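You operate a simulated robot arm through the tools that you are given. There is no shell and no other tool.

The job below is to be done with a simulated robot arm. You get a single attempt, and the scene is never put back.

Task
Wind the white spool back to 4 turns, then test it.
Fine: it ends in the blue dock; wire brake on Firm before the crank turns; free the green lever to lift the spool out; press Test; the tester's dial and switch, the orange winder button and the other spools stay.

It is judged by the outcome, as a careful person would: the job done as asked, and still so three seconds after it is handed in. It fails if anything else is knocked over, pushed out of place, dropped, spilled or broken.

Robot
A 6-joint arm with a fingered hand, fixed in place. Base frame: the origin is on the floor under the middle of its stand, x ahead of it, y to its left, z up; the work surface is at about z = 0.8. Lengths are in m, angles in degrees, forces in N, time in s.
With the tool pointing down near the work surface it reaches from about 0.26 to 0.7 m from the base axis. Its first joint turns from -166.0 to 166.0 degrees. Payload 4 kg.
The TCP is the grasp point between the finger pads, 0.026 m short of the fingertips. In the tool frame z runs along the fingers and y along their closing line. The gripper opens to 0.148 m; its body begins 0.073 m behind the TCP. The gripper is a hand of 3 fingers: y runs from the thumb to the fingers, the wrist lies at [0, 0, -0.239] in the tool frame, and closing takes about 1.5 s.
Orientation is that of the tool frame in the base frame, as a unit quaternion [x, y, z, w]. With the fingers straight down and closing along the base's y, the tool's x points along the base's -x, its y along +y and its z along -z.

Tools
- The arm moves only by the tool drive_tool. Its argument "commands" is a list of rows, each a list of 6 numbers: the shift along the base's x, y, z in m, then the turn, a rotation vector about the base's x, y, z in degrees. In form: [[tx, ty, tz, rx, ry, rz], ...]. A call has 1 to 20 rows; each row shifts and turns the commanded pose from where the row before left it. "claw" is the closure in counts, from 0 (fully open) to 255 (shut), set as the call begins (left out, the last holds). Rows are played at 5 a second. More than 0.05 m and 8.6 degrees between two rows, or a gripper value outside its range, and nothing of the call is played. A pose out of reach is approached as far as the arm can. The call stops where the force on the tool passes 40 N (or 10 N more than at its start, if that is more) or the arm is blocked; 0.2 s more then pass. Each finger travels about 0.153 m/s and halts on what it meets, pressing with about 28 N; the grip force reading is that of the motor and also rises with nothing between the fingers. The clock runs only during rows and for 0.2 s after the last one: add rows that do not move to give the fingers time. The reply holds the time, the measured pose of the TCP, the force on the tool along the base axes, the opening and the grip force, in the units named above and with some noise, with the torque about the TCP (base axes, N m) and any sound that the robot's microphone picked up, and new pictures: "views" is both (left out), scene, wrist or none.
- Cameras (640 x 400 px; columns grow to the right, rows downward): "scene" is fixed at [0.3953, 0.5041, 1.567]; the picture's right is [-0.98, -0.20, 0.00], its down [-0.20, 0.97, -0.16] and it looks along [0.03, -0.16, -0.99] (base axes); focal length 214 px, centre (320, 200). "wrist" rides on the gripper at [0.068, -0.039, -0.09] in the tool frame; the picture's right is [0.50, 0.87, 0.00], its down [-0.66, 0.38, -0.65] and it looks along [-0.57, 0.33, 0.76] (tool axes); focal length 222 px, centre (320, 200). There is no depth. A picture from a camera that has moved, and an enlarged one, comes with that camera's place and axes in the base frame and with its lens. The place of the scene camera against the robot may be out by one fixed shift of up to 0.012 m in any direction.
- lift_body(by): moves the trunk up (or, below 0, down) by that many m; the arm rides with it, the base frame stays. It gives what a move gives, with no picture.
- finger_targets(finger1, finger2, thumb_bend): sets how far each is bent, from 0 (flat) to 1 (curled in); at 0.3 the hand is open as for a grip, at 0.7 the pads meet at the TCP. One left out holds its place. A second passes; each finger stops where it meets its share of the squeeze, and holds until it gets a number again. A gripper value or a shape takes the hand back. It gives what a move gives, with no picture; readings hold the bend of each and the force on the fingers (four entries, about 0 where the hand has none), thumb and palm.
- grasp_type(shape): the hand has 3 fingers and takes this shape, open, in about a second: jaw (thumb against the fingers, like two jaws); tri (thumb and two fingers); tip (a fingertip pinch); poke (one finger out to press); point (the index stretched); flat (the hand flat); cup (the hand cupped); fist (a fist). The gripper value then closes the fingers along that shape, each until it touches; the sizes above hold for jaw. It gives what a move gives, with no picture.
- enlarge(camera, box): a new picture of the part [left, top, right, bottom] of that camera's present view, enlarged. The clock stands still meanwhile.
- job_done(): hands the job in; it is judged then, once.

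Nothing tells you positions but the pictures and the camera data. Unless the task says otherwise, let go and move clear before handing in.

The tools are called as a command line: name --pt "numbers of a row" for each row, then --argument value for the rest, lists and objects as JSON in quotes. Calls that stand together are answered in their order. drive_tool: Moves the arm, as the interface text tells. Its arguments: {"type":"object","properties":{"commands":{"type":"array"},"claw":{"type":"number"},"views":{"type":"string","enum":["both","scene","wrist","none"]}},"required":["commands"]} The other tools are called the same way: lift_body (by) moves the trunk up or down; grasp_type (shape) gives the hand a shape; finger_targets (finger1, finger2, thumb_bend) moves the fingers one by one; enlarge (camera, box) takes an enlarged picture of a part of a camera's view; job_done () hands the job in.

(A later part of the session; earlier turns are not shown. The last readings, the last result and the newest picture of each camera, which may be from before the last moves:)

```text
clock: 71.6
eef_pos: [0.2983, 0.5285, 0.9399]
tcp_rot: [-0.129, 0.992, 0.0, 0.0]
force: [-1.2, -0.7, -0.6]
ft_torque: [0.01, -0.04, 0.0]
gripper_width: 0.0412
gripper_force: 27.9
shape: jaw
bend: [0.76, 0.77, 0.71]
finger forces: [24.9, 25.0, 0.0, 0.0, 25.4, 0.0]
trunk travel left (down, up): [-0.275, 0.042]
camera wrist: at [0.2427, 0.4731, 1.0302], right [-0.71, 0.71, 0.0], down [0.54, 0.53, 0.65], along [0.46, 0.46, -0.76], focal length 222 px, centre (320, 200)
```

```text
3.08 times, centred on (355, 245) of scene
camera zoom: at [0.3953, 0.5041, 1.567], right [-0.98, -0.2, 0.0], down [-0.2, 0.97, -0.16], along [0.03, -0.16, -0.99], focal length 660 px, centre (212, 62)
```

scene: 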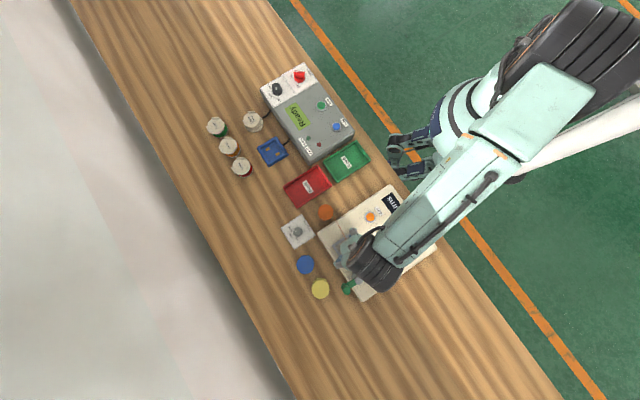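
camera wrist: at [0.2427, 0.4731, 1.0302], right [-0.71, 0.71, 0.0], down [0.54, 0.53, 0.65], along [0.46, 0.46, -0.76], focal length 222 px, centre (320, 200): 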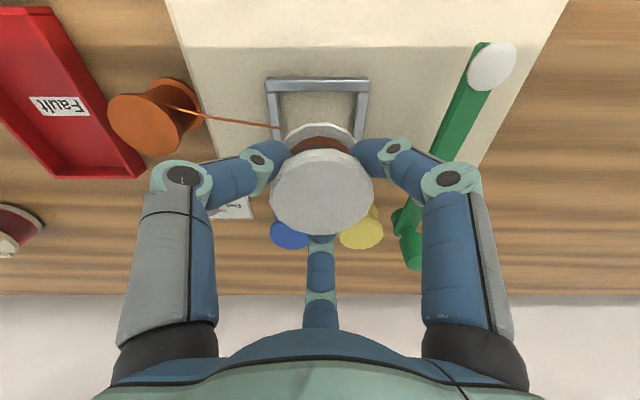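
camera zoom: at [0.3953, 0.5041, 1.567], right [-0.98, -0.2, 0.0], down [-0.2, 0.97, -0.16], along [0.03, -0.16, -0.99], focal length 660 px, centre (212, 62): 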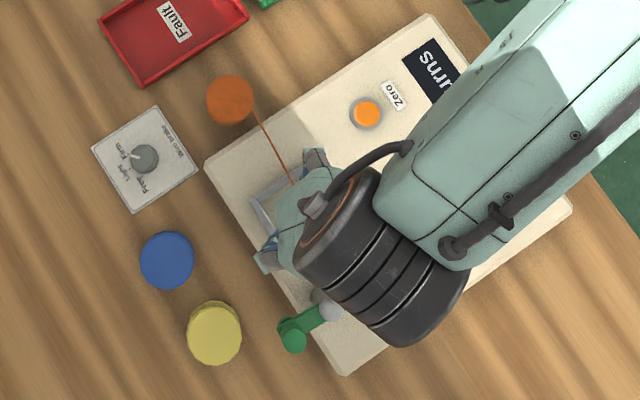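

The spool is out and held securely; the wire line stays on the winder. I'll raise it and carry it over to the blue dock, stopping short to look.

drive_tool --pt "0 0 0.03 0 0 0" --pt "0 0 0.03 0 0 0" --pt "0.02 -0.022 0 0 0 0" --pt "0.026 -0.029 0 0 0 2" --pt "0.026 -0.029 0 0 0 2" --pt "0.026 -0.029 0 0 0 2" --pt "0.026 -0.029 0 0 0 2" --pt "0.026 -0.029 0 0 0 2" --pt "0.026 -0.029 0 0 0 2" --pt "0.026 -0.029 0 0 0 0" --pt "0.026 -0.029 0 0 0 0" --pt "0.026 -0.029 0 0 0 0" --pt "0.018 -0.02 -0.01 0 0 0" --pt "0 0 0 0 0 0" --views "both"

enlarge --camera "wrist" --box '[200, 20, 440, 220]'

```text
clock: 74.6
eef_pos: [0.5719, 0.2244, 0.9865]
tcp_rot: [-0.232, 0.973, 0.0, -0.001]
force: [-0.1, 0.9, -0.6]
ft_torque: [0.01, -0.02, 0.0]
gripper_width: 0.0414
gripper_force: 28.2
shape: jaw
bend: [0.76, 0.77, 0.71]
finger forces: [24.9, 25.2, 0.0, 0.1, 25.3, 0.0]
trunk travel left (down, up): [-0.275, 0.042]
camera wrist: at [0.528, 0.1589, 1.078], right [-0.84, 0.55, 0.0], down [0.41, 0.63, 0.65], along [0.36, 0.55, -0.76], focal length 222 px, centre (320, 200)
```

scene: 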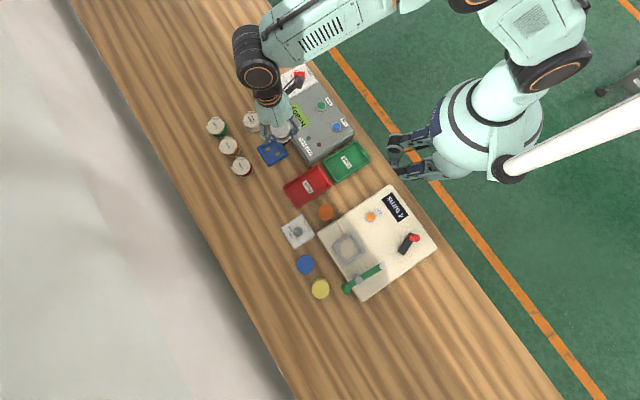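
wrist: 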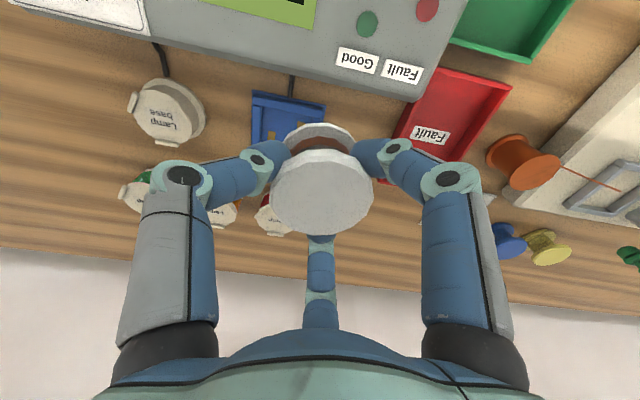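

```text
2.00 times, centred on (320, 120) of wrist
camera zoom: at [0.528, 0.1589, 1.078], right [-0.84, 0.55, 0.0], down [0.41, 0.63, 0.65], along [0.36, 0.55, -0.76], focal length 444 px, centre (320, 360)
```

zoom: 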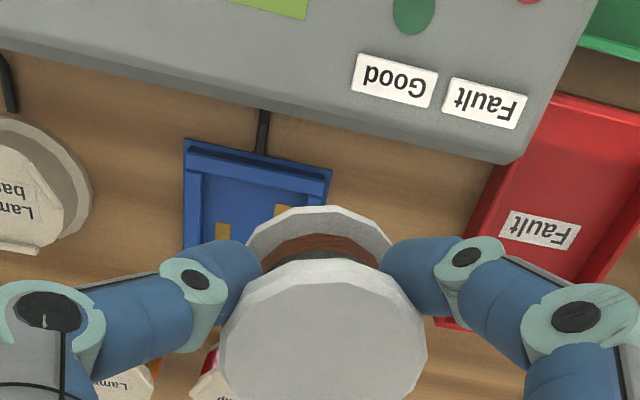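

The dock centre works out to about (0.6265, 0.2345). I'll move above it and check alignment before lowering.

drive_tool --pt "0.02 0.004 -0.01 0 0 0" --pt "0.02 0.004 -0.01 0 0 0" --pt "0.0146 0.0021 -0.015 0 0 0" --pt "0 0 -0.015 0 0 0" --pt "0 0 0 0 0 0" --views "both"

enlarge --camera "wrist" --box '[200, 40, 440, 240]'

enlarge --camera "scene" --box '[220, 90, 340, 190]'

```text
clock: 75.8
eef_pos: [0.6267, 0.2353, 0.9376]
tcp_rot: [-0.232, 0.973, 0.0, 0.0]
force: [0.1, 0.7, -0.4]
ft_torque: [0.0, 0.0, 0.01]
gripper_width: 0.0416
gripper_force: 27.7
shape: jaw
bend: [0.76, 0.77, 0.71]
finger forces: [24.9, 25.3, 0.0, 0.0, 25.4, 0.1]
trunk travel left (down, up): [-0.275, 0.042]
camera wrist: at [0.583, 0.1696, 1.0288], right [-0.84, 0.55, 0.0], down [0.41, 0.63, 0.65], along [0.36, 0.55, -0.76], focal length 222 px, centre (320, 200)
```

scene: 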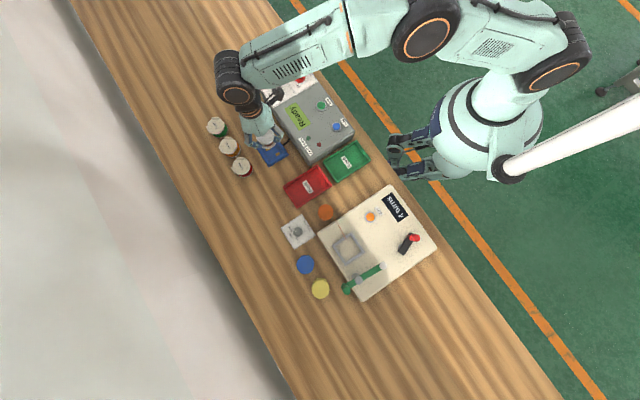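
wrist: 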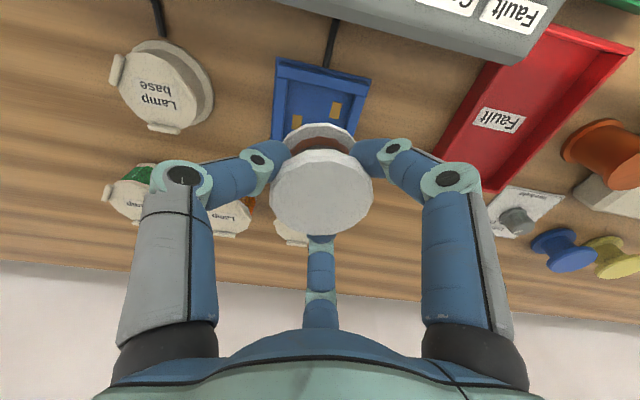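

```text
2.00 times, centred on (320, 140) of wrist
camera zoom: at [0.583, 0.1696, 1.0288], right [-0.84, 0.55, 0.0], down [0.41, 0.63, 0.65], along [0.36, 0.55, -0.76], focal length 444 px, centre (320, 320)
```

zoom: 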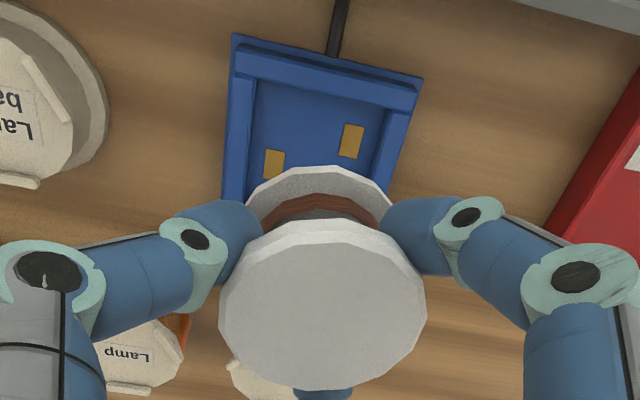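

```text
4.00 times, centred on (280, 140) of scene
camera zoom: at [0.3953, 0.5041, 1.567], right [-0.98, -0.2, 0.0], down [-0.2, 0.97, -0.16], along [0.03, -0.16, -0.99], focal length 858 px, centre (480, 440)
```

zoom: 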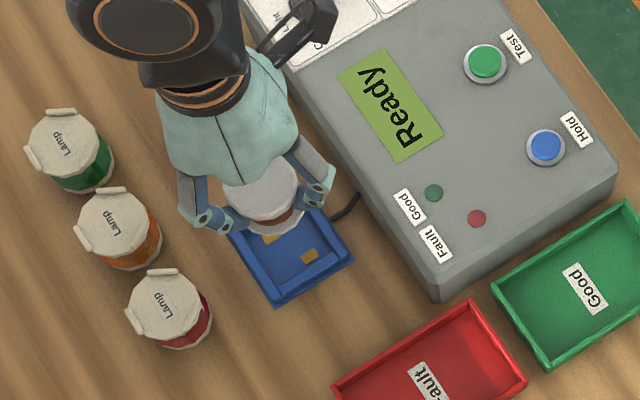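

enlarge --camera "wrist" --box '[260, 50, 380, 150]'

enlarge --camera "scene" --box '[245, 120, 315, 180]'

```text
4.00 times, centred on (320, 100) of wrist
camera zoom: at [0.583, 0.1696, 1.0288], right [-0.84, 0.55, 0.0], down [0.41, 0.63, 0.65], along [0.36, 0.55, -0.76], focal length 888 px, centre (320, 600)
```

zoom: 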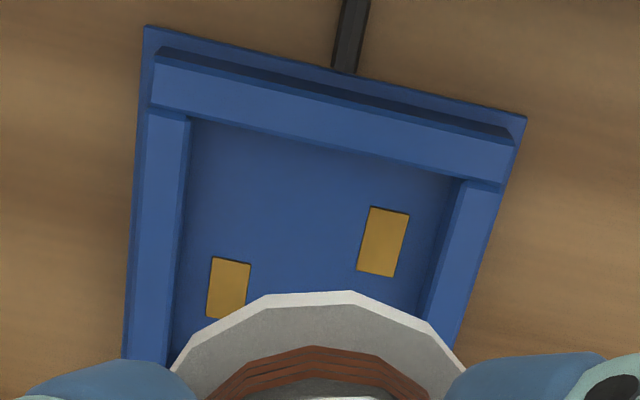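

```text
6.67 times, centred on (280, 150) of scene
camera zoom: at [0.3953, 0.5041, 1.567], right [-0.98, -0.2, 0.0], down [-0.2, 0.97, -0.16], along [0.03, -0.16, -0.99], focal length 1430 px, centre (587, 533)
```

zoom: 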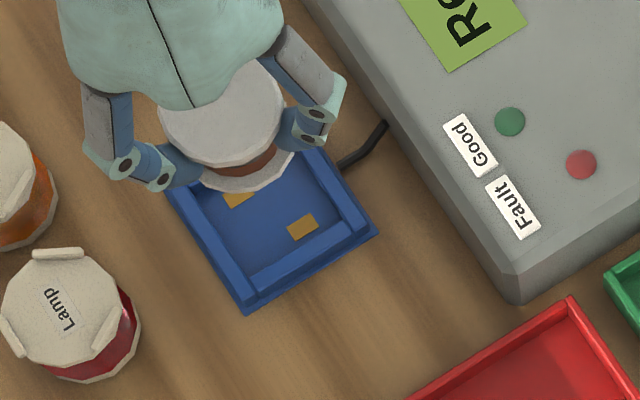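

The dock's inner square is about 61 mm and the spool flange about 59 mm, centred near (0.632, 0.237), so it is a close fit. I'll shift over and come down to just above the walls to compare the edges.

drive_tool --pt "0.0048 0.0012 -0.02 0 0 0" --pt "0 0 -0.02 0 0 0" --pt "0 0 -0.02 0 0 0" --pt "0 0 0 0 0 0" --views "both"

enlarge --camera "wrist" --box '[240, 60, 400, 190]'

enlarge --camera "scene" --box '[245, 120, 315, 180]'

```text
clock: 76.8
eef_pos: [0.6307, 0.2353, 0.8792]
tcp_rot: [-0.233, 0.972, 0.0, -0.001]
force: [1.1, -0.8, -1.3]
ft_torque: [0.0, 0.0, -0.02]
gripper_width: 0.0413
gripper_force: 28.8
shape: jaw
bend: [0.76, 0.77, 0.71]
finger forces: [24.8, 25.3, 0.0, 0.0, 25.3, 0.1]
trunk travel left (down, up): [-0.275, 0.042]
camera wrist: at [0.5873, 0.1706, 0.97], right [-0.84, 0.55, 0.0], down [0.41, 0.63, 0.65], along [0.36, 0.55, -0.76], focal length 222 px, centre (320, 200)
```

scene: 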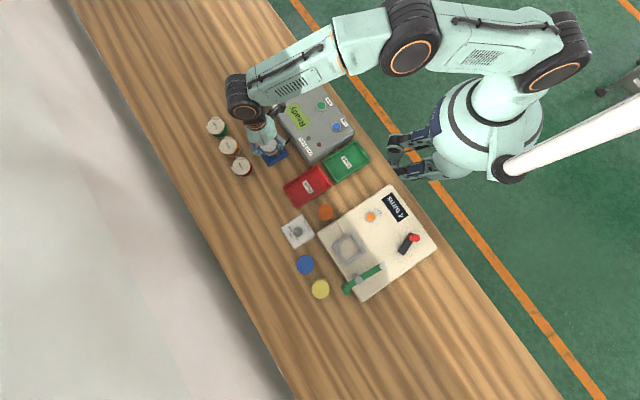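
wrist: 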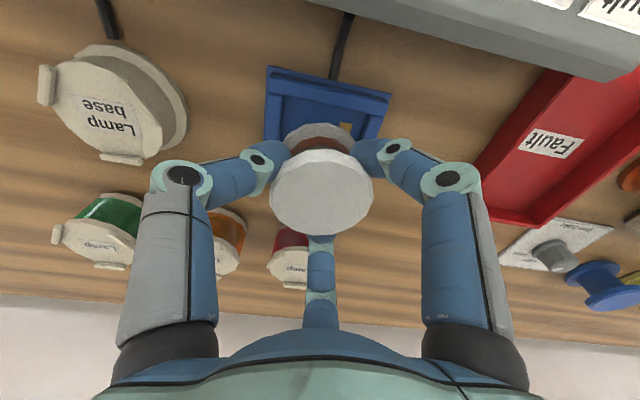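

```text
3.08 times, centred on (320, 125) of wrist
camera zoom: at [0.5873, 0.1706, 0.97], right [-0.84, 0.55, 0.0], down [0.41, 0.63, 0.65], along [0.36, 0.55, -0.76], focal length 684 px, centre (320, 431)
```

zoom: 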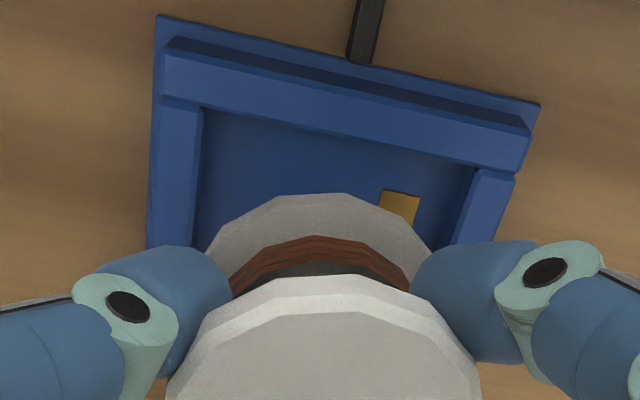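

```text
6.67 times, centred on (280, 150) of scene
camera zoom: at [0.3953, 0.5041, 1.567], right [-0.98, -0.2, 0.0], down [-0.2, 0.97, -0.16], along [0.03, -0.16, -0.99], focal length 1430 px, centre (587, 533)
```

zoom: 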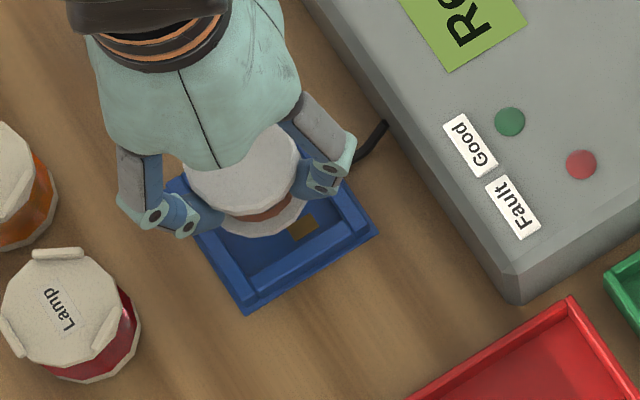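

By the wrist view the spool and dock are aligned within about a millimetre. I'll lower in small steps watching the force.

drive_tool --pt "0.0004 0.0006 -0.005 0 0 0" --pt "0 0 -0.004 0 0 0" --pt "0 0 -0.004 0 0 0" --pt "0 0 0 0 0 0" --views "wrist"

enlarge --camera "wrist" --box '[240, 60, 400, 190]'

enlarge --camera "scene" --box '[245, 120, 315, 180]'

```text
clock: 77.8
eef_pos: [0.6305, 0.2363, 0.8667]
tcp_rot: [-0.233, 0.973, 0.0, 0.0]
force: [-0.1, 0.2, -1.1]
ft_torque: [0.0, 0.0, -0.01]
gripper_width: 0.0411
gripper_force: 28.2
shape: jaw
bend: [0.76, 0.77, 0.71]
finger forces: [24.9, 25.3, 0.0, 0.0, 25.3, 0.0]
trunk travel left (down, up): [-0.275, 0.042]
camera wrist: at [0.5868, 0.172, 0.957], right [-0.84, 0.55, 0.0], down [0.41, 0.63, 0.65], along [0.36, 0.55, -0.76], focal length 222 px, centre (320, 200)
```

wrist: 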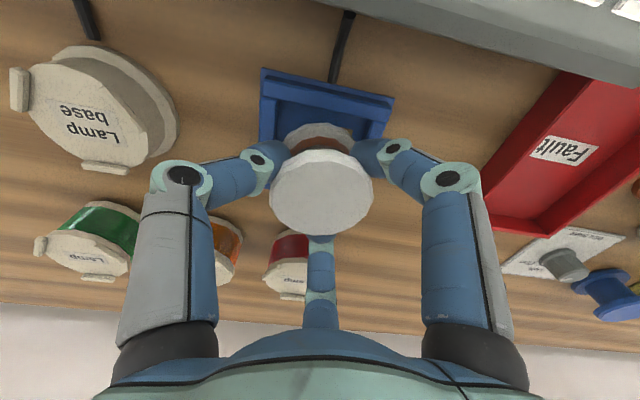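

```text
3.08 times, centred on (320, 125) of wrist
camera zoom: at [0.5868, 0.172, 0.957], right [-0.84, 0.55, 0.0], down [0.41, 0.63, 0.65], along [0.36, 0.55, -0.76], focal length 684 px, centre (320, 431)
```

zoom: 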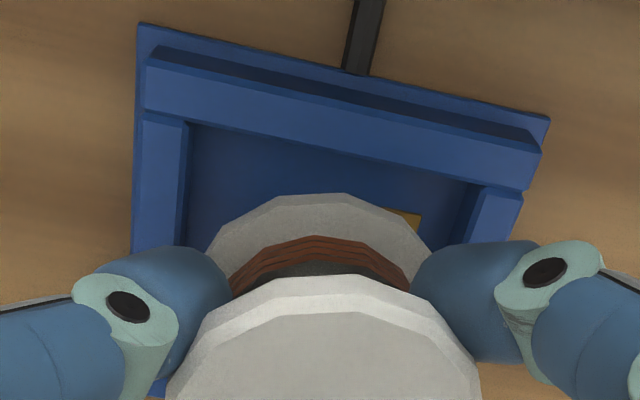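

```text
6.67 times, centred on (280, 150) of scene
camera zoom: at [0.3953, 0.5041, 1.567], right [-0.98, -0.2, 0.0], down [-0.2, 0.97, -0.16], along [0.03, -0.16, -0.99], focal length 1430 px, centre (587, 533)
```

zoom: 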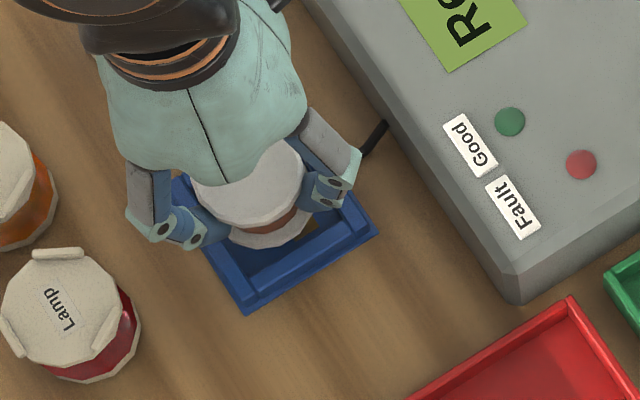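

drive_tool --pt "0.001 0.0005 -0.003 0 0 0" --pt "0 0 -0.003 0 0 0" --pt "0 0 0 0 0 0" --views "none"

drive_tool --pt "0 0 -0.002 0 0 0" --pt "0 0 -0.002 0 0 0" --pt "0 0 0 0 0 0" --views "wrist"

enlarge --camera "wrist" --box '[240, 60, 400, 190]'

enlarge --camera "scene" --box '[245, 120, 315, 180]'

```text
clock: 78.6
eef_pos: [0.6314, 0.2376, 0.8602]
tcp_rot: [-0.234, 0.972, 0.0, 0.0]
force: [0.4, 0.3, -0.7]
ft_torque: [0.0, -0.01, 0.02]
gripper_width: 0.0414
gripper_force: 27.6
shape: jaw
bend: [0.76, 0.77, 0.71]
finger forces: [24.9, 25.3, 0.0, 0.0, 25.4, 0.0]
trunk travel left (down, up): [-0.275, 0.042]
```

```text
clock: 79.4
eef_pos: [0.6313, 0.2366, 0.8559]
tcp_rot: [-0.232, 0.973, 0.0, 0.0]
force: [-0.1, -0.7, -0.4]
ft_torque: [-0.01, -0.02, -0.01]
gripper_width: 0.0413
gripper_force: 27.9
shape: jaw
bend: [0.76, 0.77, 0.71]
finger forces: [24.9, 25.3, 0.0, 0.0, 25.4, 0.1]
trunk travel left (down, up): [-0.275, 0.042]
camera wrist: at [0.5879, 0.1717, 0.9474], right [-0.84, 0.55, 0.0], down [0.41, 0.63, 0.65], along [0.36, 0.55, -0.76], focal length 222 px, centre (320, 200)
```

wrist: 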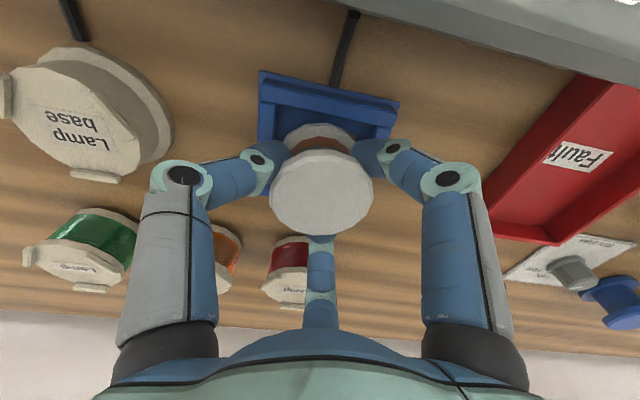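

```text
3.08 times, centred on (320, 125) of wrist
camera zoom: at [0.5879, 0.1717, 0.9474], right [-0.84, 0.55, 0.0], down [0.41, 0.63, 0.65], along [0.36, 0.55, -0.76], focal length 684 px, centre (320, 431)
```

zoom: 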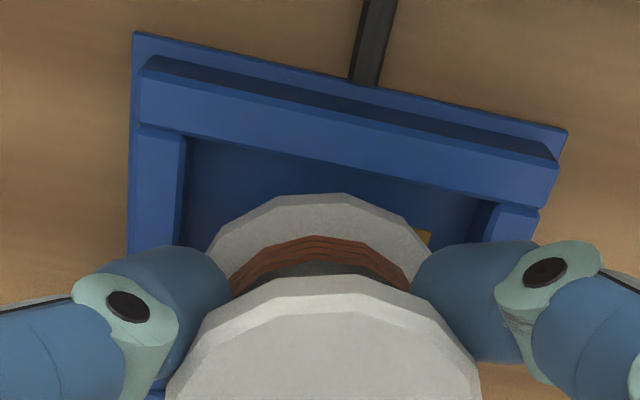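

```text
6.67 times, centred on (280, 150) of scene
camera zoom: at [0.3953, 0.5041, 1.567], right [-0.98, -0.2, 0.0], down [-0.2, 0.97, -0.16], along [0.03, -0.16, -0.99], focal length 1430 px, centre (587, 533)
```

zoom: 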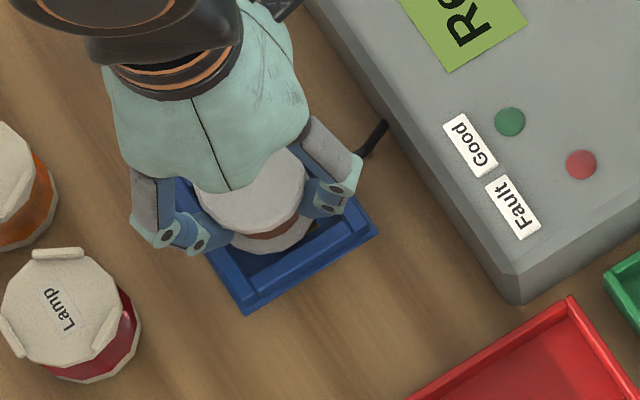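

drive_tool --pt "0.0003 -0.0003 -0.002 0 0 0" --pt "0 0 -0.002 0 0 0" --pt "0 0 0 0 0 0" --views "none"

drive_tool --pt "0 0 -0.002 0 0 0" --pt "0 0 -0.002 0 0 0" --pt "0 0 0 0 0 0" --views "wrist"

enlarge --camera "wrist" --box '[240, 60, 400, 190]'

enlarge --camera "scene" --box '[245, 120, 315, 180]'

```text
clock: 80.2
eef_pos: [0.6317, 0.2375, 0.8529]
tcp_rot: [-0.233, 0.973, 0.0, 0.001]
force: [0.3, -0.4, -1.5]
ft_torque: [0.02, 0.03, 0.01]
gripper_width: 0.0412
gripper_force: 28.1
shape: jaw
bend: [0.76, 0.77, 0.71]
finger forces: [24.9, 25.3, 0.1, 0.1, 25.3, 0.1]
trunk travel left (down, up): [-0.275, 0.042]
```

```text
clock: 81.0
eef_pos: [0.6313, 0.2363, 0.8486]
tcp_rot: [-0.232, 0.973, -0.001, 0.0]
force: [0.3, -0.3, -0.6]
ft_torque: [-0.01, 0.0, -0.04]
gripper_width: 0.0415
gripper_force: 27.7
shape: jaw
bend: [0.76, 0.77, 0.71]
finger forces: [24.8, 25.4, 0.0, 0.0, 25.5, 0.0]
trunk travel left (down, up): [-0.275, 0.042]
camera wrist: at [0.5878, 0.1719, 0.9393], right [-0.84, 0.55, 0.0], down [0.41, 0.63, 0.65], along [0.36, 0.55, -0.76], focal length 222 px, centre (320, 200)
```

wrist: 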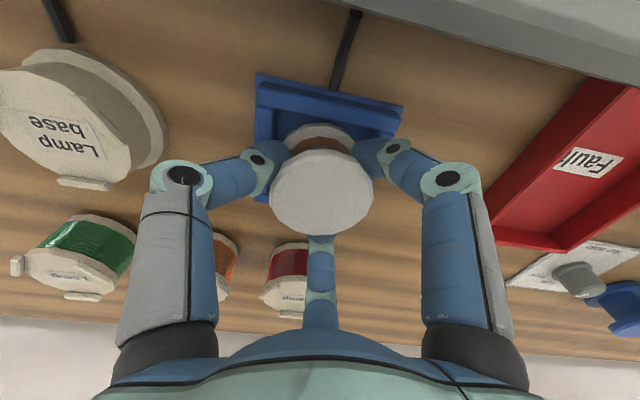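

```text
3.08 times, centred on (320, 125) of wrist
camera zoom: at [0.5878, 0.1719, 0.9393], right [-0.84, 0.55, 0.0], down [0.41, 0.63, 0.65], along [0.36, 0.55, -0.76], focal length 684 px, centre (320, 431)
```

zoom: 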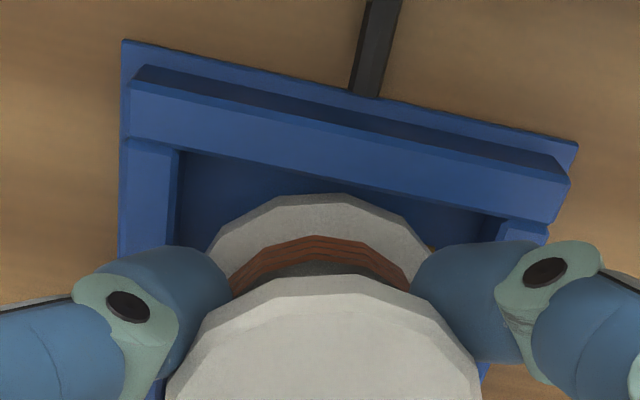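

```text
6.67 times, centred on (280, 150) of scene
camera zoom: at [0.3953, 0.5041, 1.567], right [-0.98, -0.2, 0.0], down [-0.2, 0.97, -0.16], along [0.03, -0.16, -0.99], focal length 1430 px, centre (587, 533)
```

zoom: 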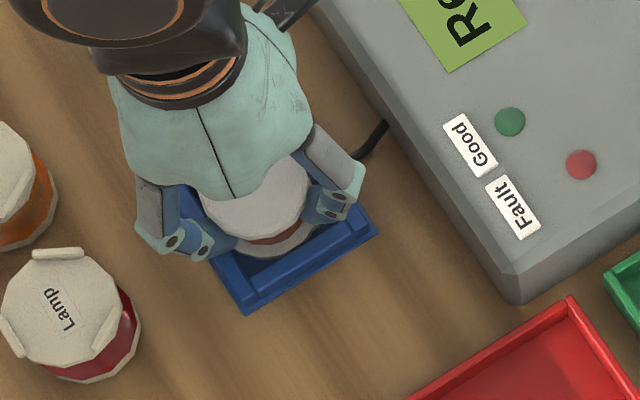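

drive_tool --pt "0 0 -0.002 0 0 0" --pt "0 0 -0.0015 0 0 0" --pt "0 0 0 0 0 0" --views "none"

drive_tool --pt "0 0 -0.0015 0 0 0" --pt "0 0 -0.0015 0 0 0" --pt "0 0 0 0 0 0" --views "wrist"

enlarge --camera "wrist" --box '[240, 60, 400, 190]'

```text
clock: 81.8
eef_pos: [0.6302, 0.2362, 0.8458]
tcp_rot: [-0.233, 0.972, 0.001, -0.001]
force: [-0.4, 0.0, -0.8]
ft_torque: [0.0, -0.03, 0.02]
gripper_width: 0.0411
gripper_force: 27.8
shape: jaw
bend: [0.76, 0.77, 0.71]
finger forces: [24.8, 25.3, 0.0, 0.0, 25.4, 0.0]
trunk travel left (down, up): [-0.275, 0.042]
```

```text
clock: 82.6
eef_pos: [0.631, 0.2377, 0.8435]
tcp_rot: [-0.232, 0.973, -0.001, 0.001]
force: [1.2, -0.9, 8.2]
ft_torque: [0.1, 0.06, 0.02]
gripper_width: 0.0416
gripper_force: 28.3
shape: jaw
bend: [0.77, 0.77, 0.71]
finger forces: [26.3, 26.4, 0.0, 0.0, 27.8, 0.1]
trunk travel left (down, up): [-0.275, 0.042]
camera wrist: at [0.5879, 0.1717, 0.9343], right [-0.84, 0.55, 0.0], down [0.41, 0.63, 0.65], along [0.36, 0.55, -0.76], focal length 222 px, centre (320, 200)
```

wrist: 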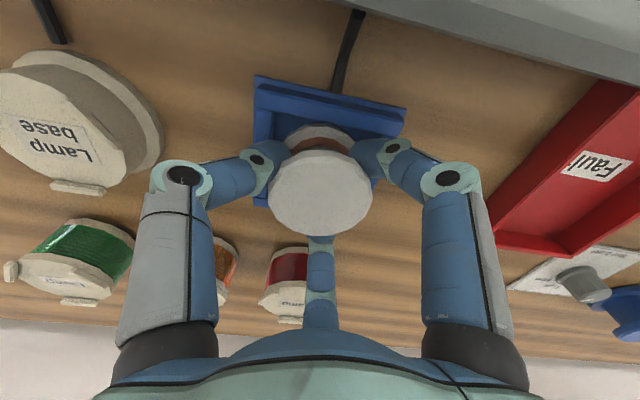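

```text
3.08 times, centred on (320, 125) of wrist
camera zoom: at [0.5879, 0.1717, 0.9343], right [-0.84, 0.55, 0.0], down [0.41, 0.63, 0.65], along [0.36, 0.55, -0.76], focal length 684 px, centre (320, 431)
```

zoom: 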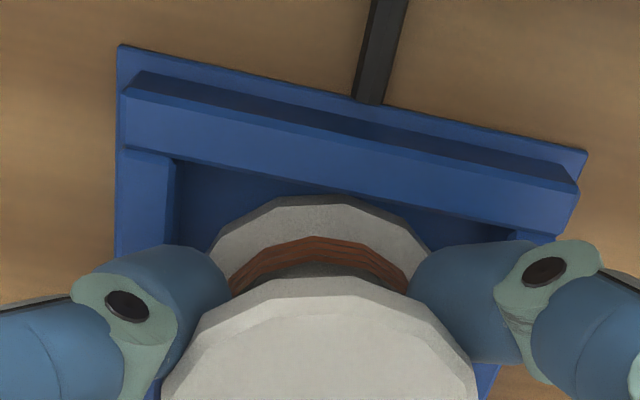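

Contact at 8 N, at the height expected for the dock floor. I'll check in both views that the spool is down inside the walls before letting go.

enlarge --camera "scene" --box '[250, 130, 300, 170]'

enlarge --camera "wrist" --box '[270, 90, 370, 160]'

```text
10.00 times, centred on (275, 150) of scene
camera zoom: at [0.3953, 0.5041, 1.567], right [-0.98, -0.2, 0.0], down [-0.2, 0.97, -0.16], along [0.03, -0.16, -0.99], focal length 2145 px, centre (770, 700)
```

zoom: 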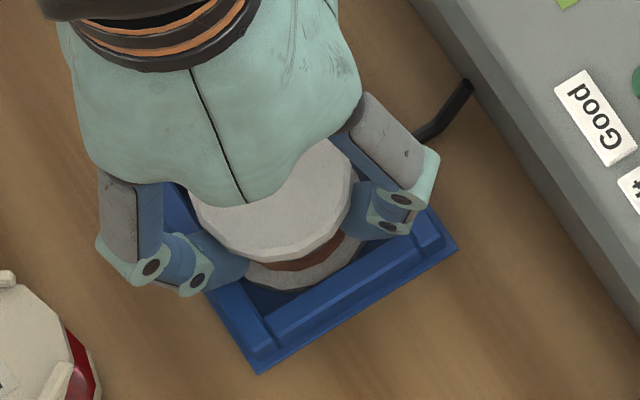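

```text
5.71 times, centred on (320, 125) of wrist
camera zoom: at [0.5879, 0.1717, 0.9343], right [-0.84, 0.55, 0.0], down [0.41, 0.63, 0.65], along [0.36, 0.55, -0.76], focal length 1269 px, centre (320, 629)
```

zoom: 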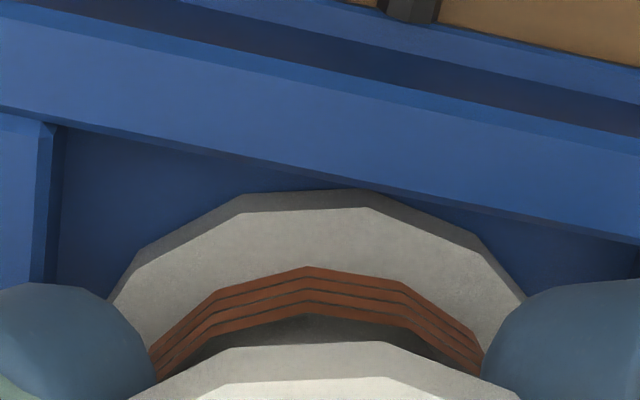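

The spool's lower flange sits below the wall tops, inside the dock. I'll ease up 2 mm so the fingertips clear the walls, then open.

drive_tool --pt "0 0 0.002 0 0 0" --pt "0 0 0 0 0 0" --views "none"

drive_tool --pt "0 0 0 0 0 0" --pt "0 0 0 0 0 0" --pt "0 0 0 0 0 0" --pt "0 0 0 0 0 0" --pt "0 0 0 0 0 0" --claw 100 --views "both"

enlarge --camera "wrist" --box '[220, 50, 420, 240]'

enlarge --camera "scene" --box '[245, 120, 315, 180]'

```text
clock: 83.2
eef_pos: [0.6311, 0.2366, 0.8449]
tcp_rot: [-0.233, 0.973, 0.001, -0.001]
force: [0.5, -0.5, 0.4]
ft_torque: [-0.01, 0.03, -0.01]
gripper_width: 0.0413
gripper_force: 27.9
shape: jaw
bend: [0.77, 0.77, 0.71]
finger forces: [26.5, 26.1, 0.0, 0.1, 26.9, 0.0]
trunk travel left (down, up): [-0.275, 0.042]
```

```text
clock: 84.4
eef_pos: [0.632, 0.2375, 0.8455]
tcp_rot: [-0.233, 0.972, 0.0, 0.0]
force: [0.8, -0.4, 0.4]
ft_torque: [0.0, 0.0, 0.01]
gripper_width: 0.0894
gripper_force: 0.0
shape: jaw
bend: [0.32, 0.32, 0.7]
finger forces: [0.0, 0.1, 0.0, 0.1, 0.1, 0.0]
trunk travel left (down, up): [-0.275, 0.042]
camera wrist: at [0.5884, 0.172, 0.9356], right [-0.84, 0.55, 0.0], down [0.41, 0.63, 0.65], along [0.36, 0.55, -0.76], focal length 222 px, centre (320, 200)
```

scene: 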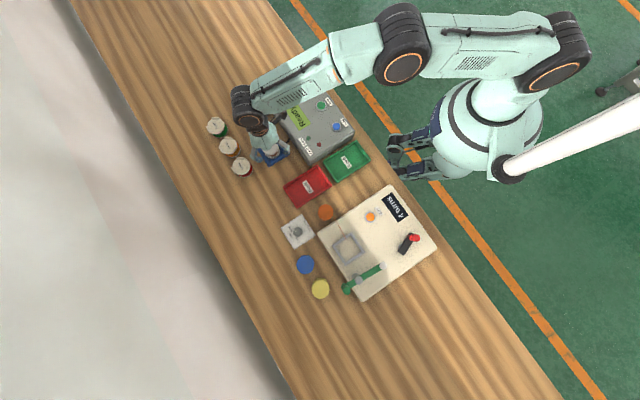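
wrist: 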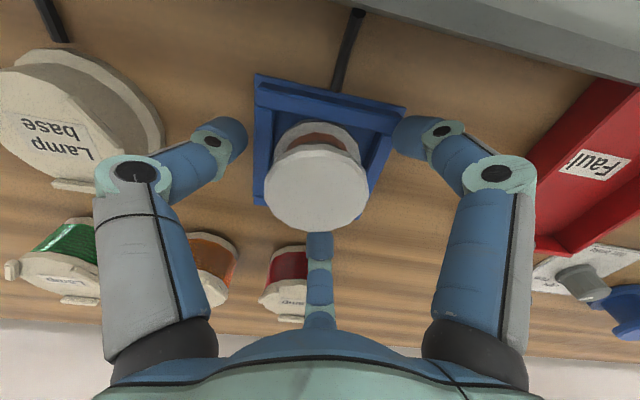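

```text
2.11 times, centred on (320, 145) of wrist
camera zoom: at [0.5884, 0.172, 0.9356], right [-0.84, 0.55, 0.0], down [0.41, 0.63, 0.65], along [0.36, 0.55, -0.76], focal length 468 px, centre (320, 316)
```

zoom: 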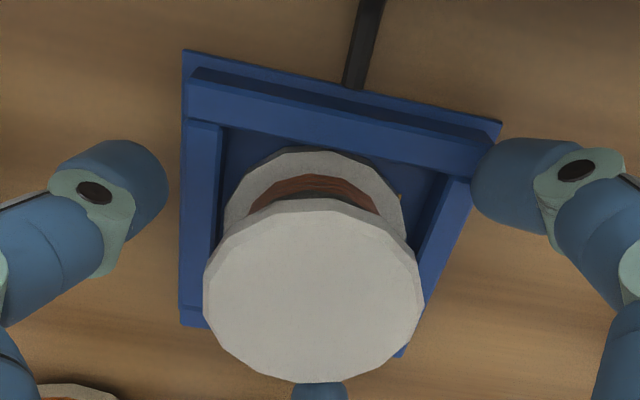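

```text
6.67 times, centred on (280, 150) of scene
camera zoom: at [0.3953, 0.5041, 1.567], right [-0.98, -0.2, 0.0], down [-0.2, 0.97, -0.16], along [0.03, -0.16, -0.99], focal length 1430 px, centre (587, 533)
```

zoom: 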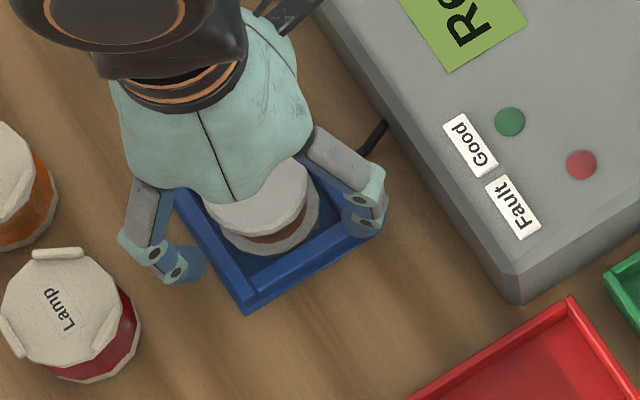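

The spool is standing in the dock and the fingers are clear. I'll rise straight up, close the fingers and move toward the Test button.

drive_tool --pt "0 0 0.015 0 0 0" --pt "0 0 0.025 0 0 0" --pt "0 0 0.035 0 0 0" --pt "0 0 0.035 0 0 0" --pt "-0.02 -0.02 0.015 0 0 0" --pt "0 0 0 0 0 0" --views "both"

enlarge --camera "wrist" --box '[220, 30, 420, 200]'

```text
clock: 85.8
eef_pos: [0.6109, 0.2187, 0.9696]
tcp_rot: [-0.233, 0.973, 0.0, -0.001]
force: [0.4, 0.1, -0.6]
ft_torque: [0.0, 0.0, 0.0]
gripper_width: 0.0892
gripper_force: 0.0
shape: jaw
bend: [0.32, 0.32, 0.7]
finger forces: [0.1, 0.1, 0.1, 0.1, 0.1, 0.0]
trunk travel left (down, up): [-0.275, 0.042]
camera wrist: at [0.5686, 0.1525, 1.0609], right [-0.84, 0.55, 0.0], down [0.41, 0.63, 0.65], along [0.36, 0.55, -0.76], focal length 222 px, centre (320, 200)
```

scene: 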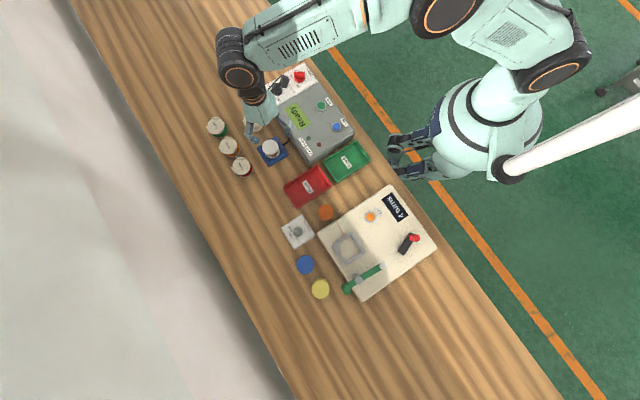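
wrist: 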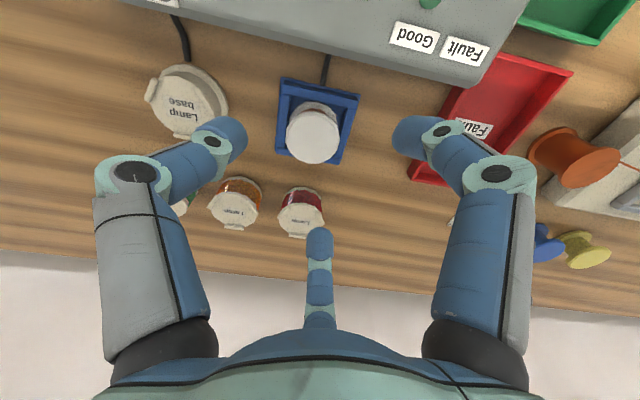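

```text
2.35 times, centred on (320, 115) of wrist
camera zoom: at [0.5686, 0.1525, 1.0609], right [-0.84, 0.55, 0.0], down [0.41, 0.63, 0.65], along [0.36, 0.55, -0.76], focal length 523 px, centre (320, 400)
```

zoom: 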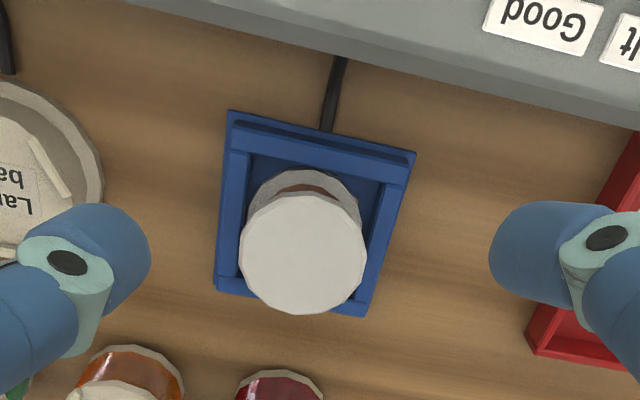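

The spool is seated in the dock. Now over to the tester with closed fingers.

drive_tool --pt "-0.028 -0.03 0.01 0 0 0" --pt "-0.028 -0.03 0.01 0 0 0" --pt "-0.028 -0.03 0.01 0 0 0" --pt "-0.028 -0.03 0 0 0 0" --pt "0 0 0 0 0 0" --pt "0 0 0 0 0 0" --pt "0 0 0 0 0 0" --claw 255 --views "both"

enlarge --camera "wrist" --box '[200, 0, 440, 200]'

enlarge --camera "scene" --box '[240, 50, 370, 180]'

```text
clock: 87.4
eef_pos: [0.5002, 0.0963, 0.9987]
tcp_rot: [-0.233, 0.973, 0.0, 0.0]
force: [0.2, 0.3, 0.5]
ft_torque: [0.02, 0.01, 0.01]
gripper_width: 0.0001
gripper_force: 28.1
shape: jaw
bend: [0.7, 0.7, 0.7]
finger forces: [0.0, 0.0, 0.0, 0.0, 0.0, 0.1]
trunk travel left (down, up): [-0.275, 0.042]
camera wrist: at [0.4554, 0.0319, 1.089], right [-0.84, 0.55, 0.0], down [0.41, 0.63, 0.65], along [0.36, 0.55, -0.76], focal length 222 px, centre (320, 200)
```

scene: 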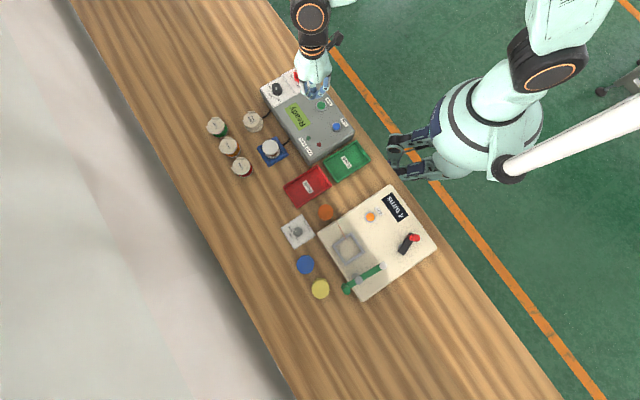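
wrist: 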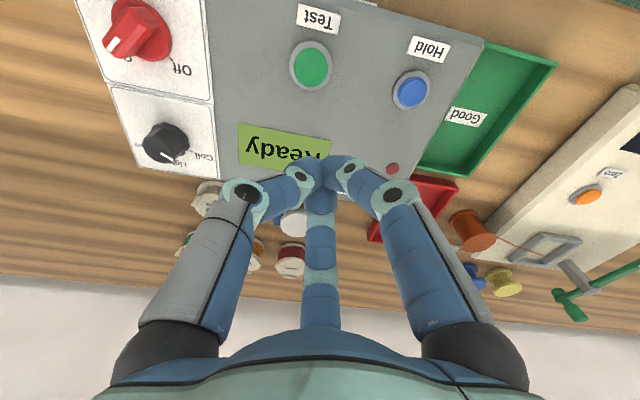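

```text
2.00 times, centred on (320, 100) of wrist
camera zoom: at [0.4554, 0.0319, 1.089], right [-0.84, 0.55, 0.0], down [0.41, 0.63, 0.65], along [0.36, 0.55, -0.76], focal length 444 px, centre (320, 400)
```

zoom: 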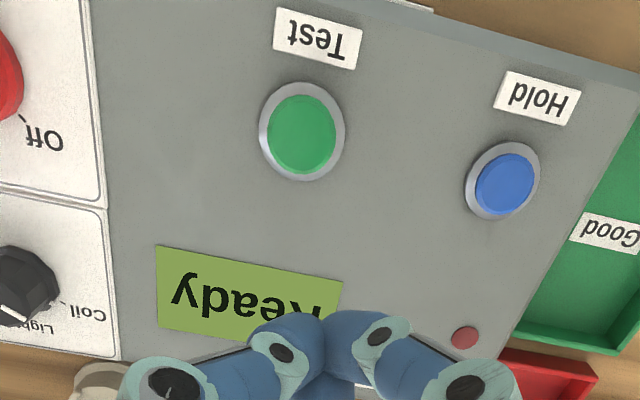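

```text
3.08 times, centred on (305, 115) of scene
camera zoom: at [0.3953, 0.5041, 1.567], right [-0.98, -0.2, 0.0], down [-0.2, 0.97, -0.16], along [0.03, -0.16, -0.99], focal length 660 px, centre (366, 462)
```

zoom: 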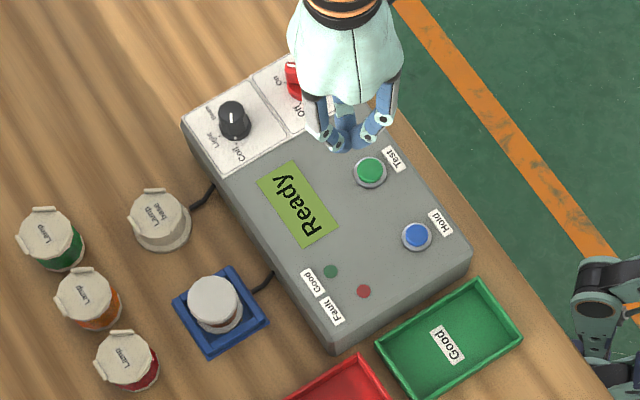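

The Test button is at about (0.482, 0.058), top near z ≈ 0.88. I'll move above it and re-check.

drive_tool --pt "-0.009 -0.019 -0.015 0 0 0" --pt "-0.0092 -0.0187 -0.015 0 0 0" --pt "0 0 -0.02 0 0 0" --pt "0 0 0 0 0 0" --claw 255 --views "wrist"

enlarge --camera "wrist" --box '[230, 60, 410, 220]'

```text
clock: 88.4
eef_pos: [0.4815, 0.0596, 0.9482]
tcp_rot: [-0.233, 0.973, -0.001, 0.0]
force: [-0.2, -0.8, 1.6]
ft_torque: [-0.01, -0.01, 0.01]
gripper_width: 0.0001
gripper_force: 28.0
shape: jaw
bend: [0.7, 0.7, 0.7]
finger forces: [0.0, 0.1, 0.0, 0.1, 0.0, 0.0]
trunk travel left (down, up): [-0.275, 0.042]
camera wrist: at [0.4376, -0.0062, 1.0389], right [-0.84, 0.55, 0.0], down [0.41, 0.63, 0.65], along [0.36, 0.55, -0.76], focal length 222 px, centre (320, 200)
```

wrist: 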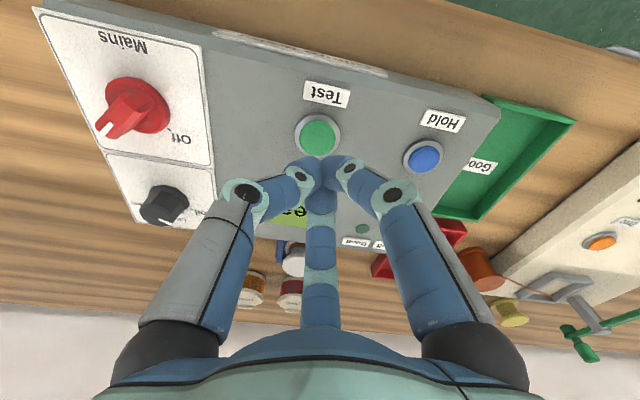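

```text
2.50 times, centred on (320, 140) of wrist
camera zoom: at [0.4376, -0.0062, 1.0389], right [-0.84, 0.55, 0.0], down [0.41, 0.63, 0.65], along [0.36, 0.55, -0.76], focal length 555 px, centre (320, 350)
```

zoom: 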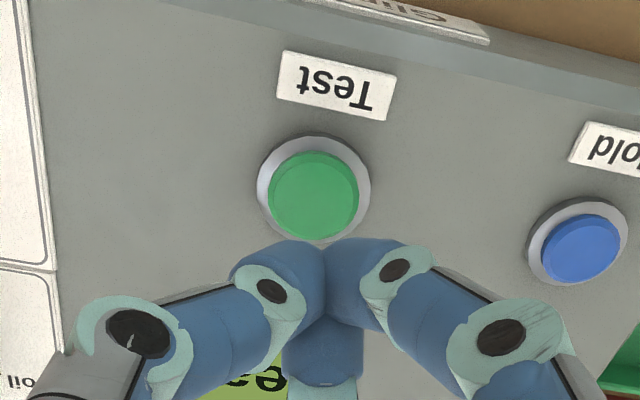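

Aligned over Test. I'll descend close and then press in small steps.

drive_tool --pt "0.0015 0 -0.015 0 0 0" --pt "0 0 -0.015 0 0 0" --pt "0 0 -0.012 0 0 0" --pt "0 0 0 0 0 0" --views "wrist"

enlarge --camera "wrist" --box '[230, 90, 410, 250]'

```text
clock: 89.4
eef_pos: [0.484, 0.0572, 0.9074]
tcp_rot: [-0.232, 0.973, -0.001, 0.0]
force: [-0.1, 0.3, 0.5]
ft_torque: [0.01, 0.02, 0.02]
gripper_width: 0.0001
gripper_force: 28.1
shape: jaw
bend: [0.7, 0.7, 0.7]
finger forces: [0.0, 0.0, 0.0, 0.0, 0.0, 0.1]
trunk travel left (down, up): [-0.275, 0.042]
camera wrist: at [0.4398, -0.007, 0.9982], right [-0.84, 0.55, 0.0], down [0.41, 0.63, 0.65], along [0.36, 0.55, -0.76], focal length 222 px, centre (320, 200)
```

wrist: 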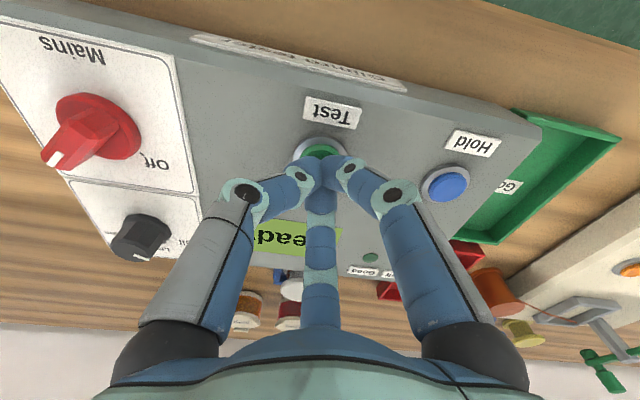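

```text
2.50 times, centred on (320, 170) of wrist
camera zoom: at [0.4398, -0.007, 0.9982], right [-0.84, 0.55, 0.0], down [0.41, 0.63, 0.65], along [0.36, 0.55, -0.76], focal length 555 px, centre (320, 275)
```

zoom: 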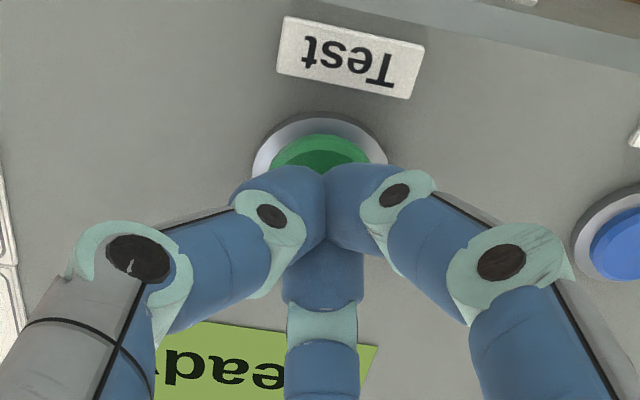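

drive_tool --pt "0 0.001 -0.004 0 0 0" --pt "0 0 -0.004 0 0 0" --pt "0 0 -0.002 0 0 0" --views "none"

```text
clock: 90.2
eef_pos: [0.483, 0.0602, 0.8976]
tcp_rot: [-0.233, 0.972, 0.0, 0.0]
force: [-0.1, -1.1, 1.8]
ft_torque: [-0.05, 0.02, -0.02]
gripper_width: 0.0
gripper_force: 27.9
shape: jaw
bend: [0.7, 0.7, 0.7]
finger forces: [0.1, 0.0, 0.0, 0.0, 0.0, 0.1]
trunk travel left (down, up): [-0.275, 0.042]
heard: click
```

A click at light force. I'll hold a moment and look at the display.

drive_tool --pt "0 0 0 0 0 0" --views "scene"

enlarge --camera "scene" --box '[240, 60, 370, 180]'

```text
clock: 90.6
eef_pos: [0.4832, 0.0605, 0.8973]
tcp_rot: [-0.233, 0.972, 0.0, 0.0]
force: [1.0, -1.1, 2.8]
ft_torque: [0.0, 0.01, 0.0]
gripper_width: 0.0
gripper_force: 27.7
shape: jaw
bend: [0.7, 0.7, 0.7]
finger forces: [0.0, 0.0, 0.0, 0.1, 0.0, 0.0]
trunk travel left (down, up): [-0.275, 0.042]
```

scene: 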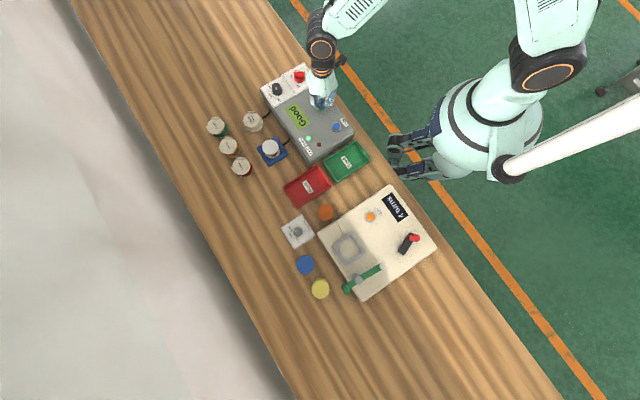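

```text
3.33 times, centred on (305, 120) of scene
camera zoom: at [0.3953, 0.5041, 1.567], right [-0.98, -0.2, 0.0], down [-0.2, 0.97, -0.16], along [0.03, -0.16, -0.99], focal length 715 px, centre (370, 467)
```

zoom: 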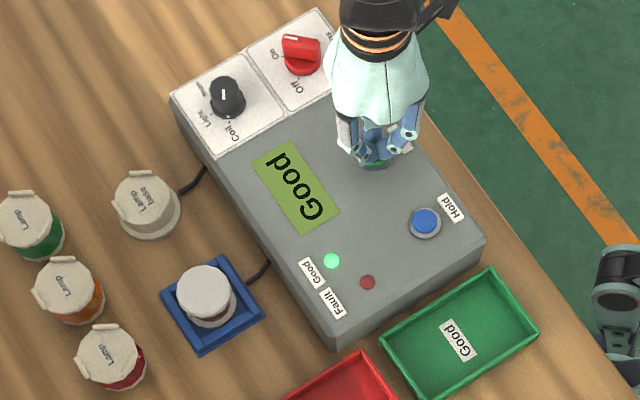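

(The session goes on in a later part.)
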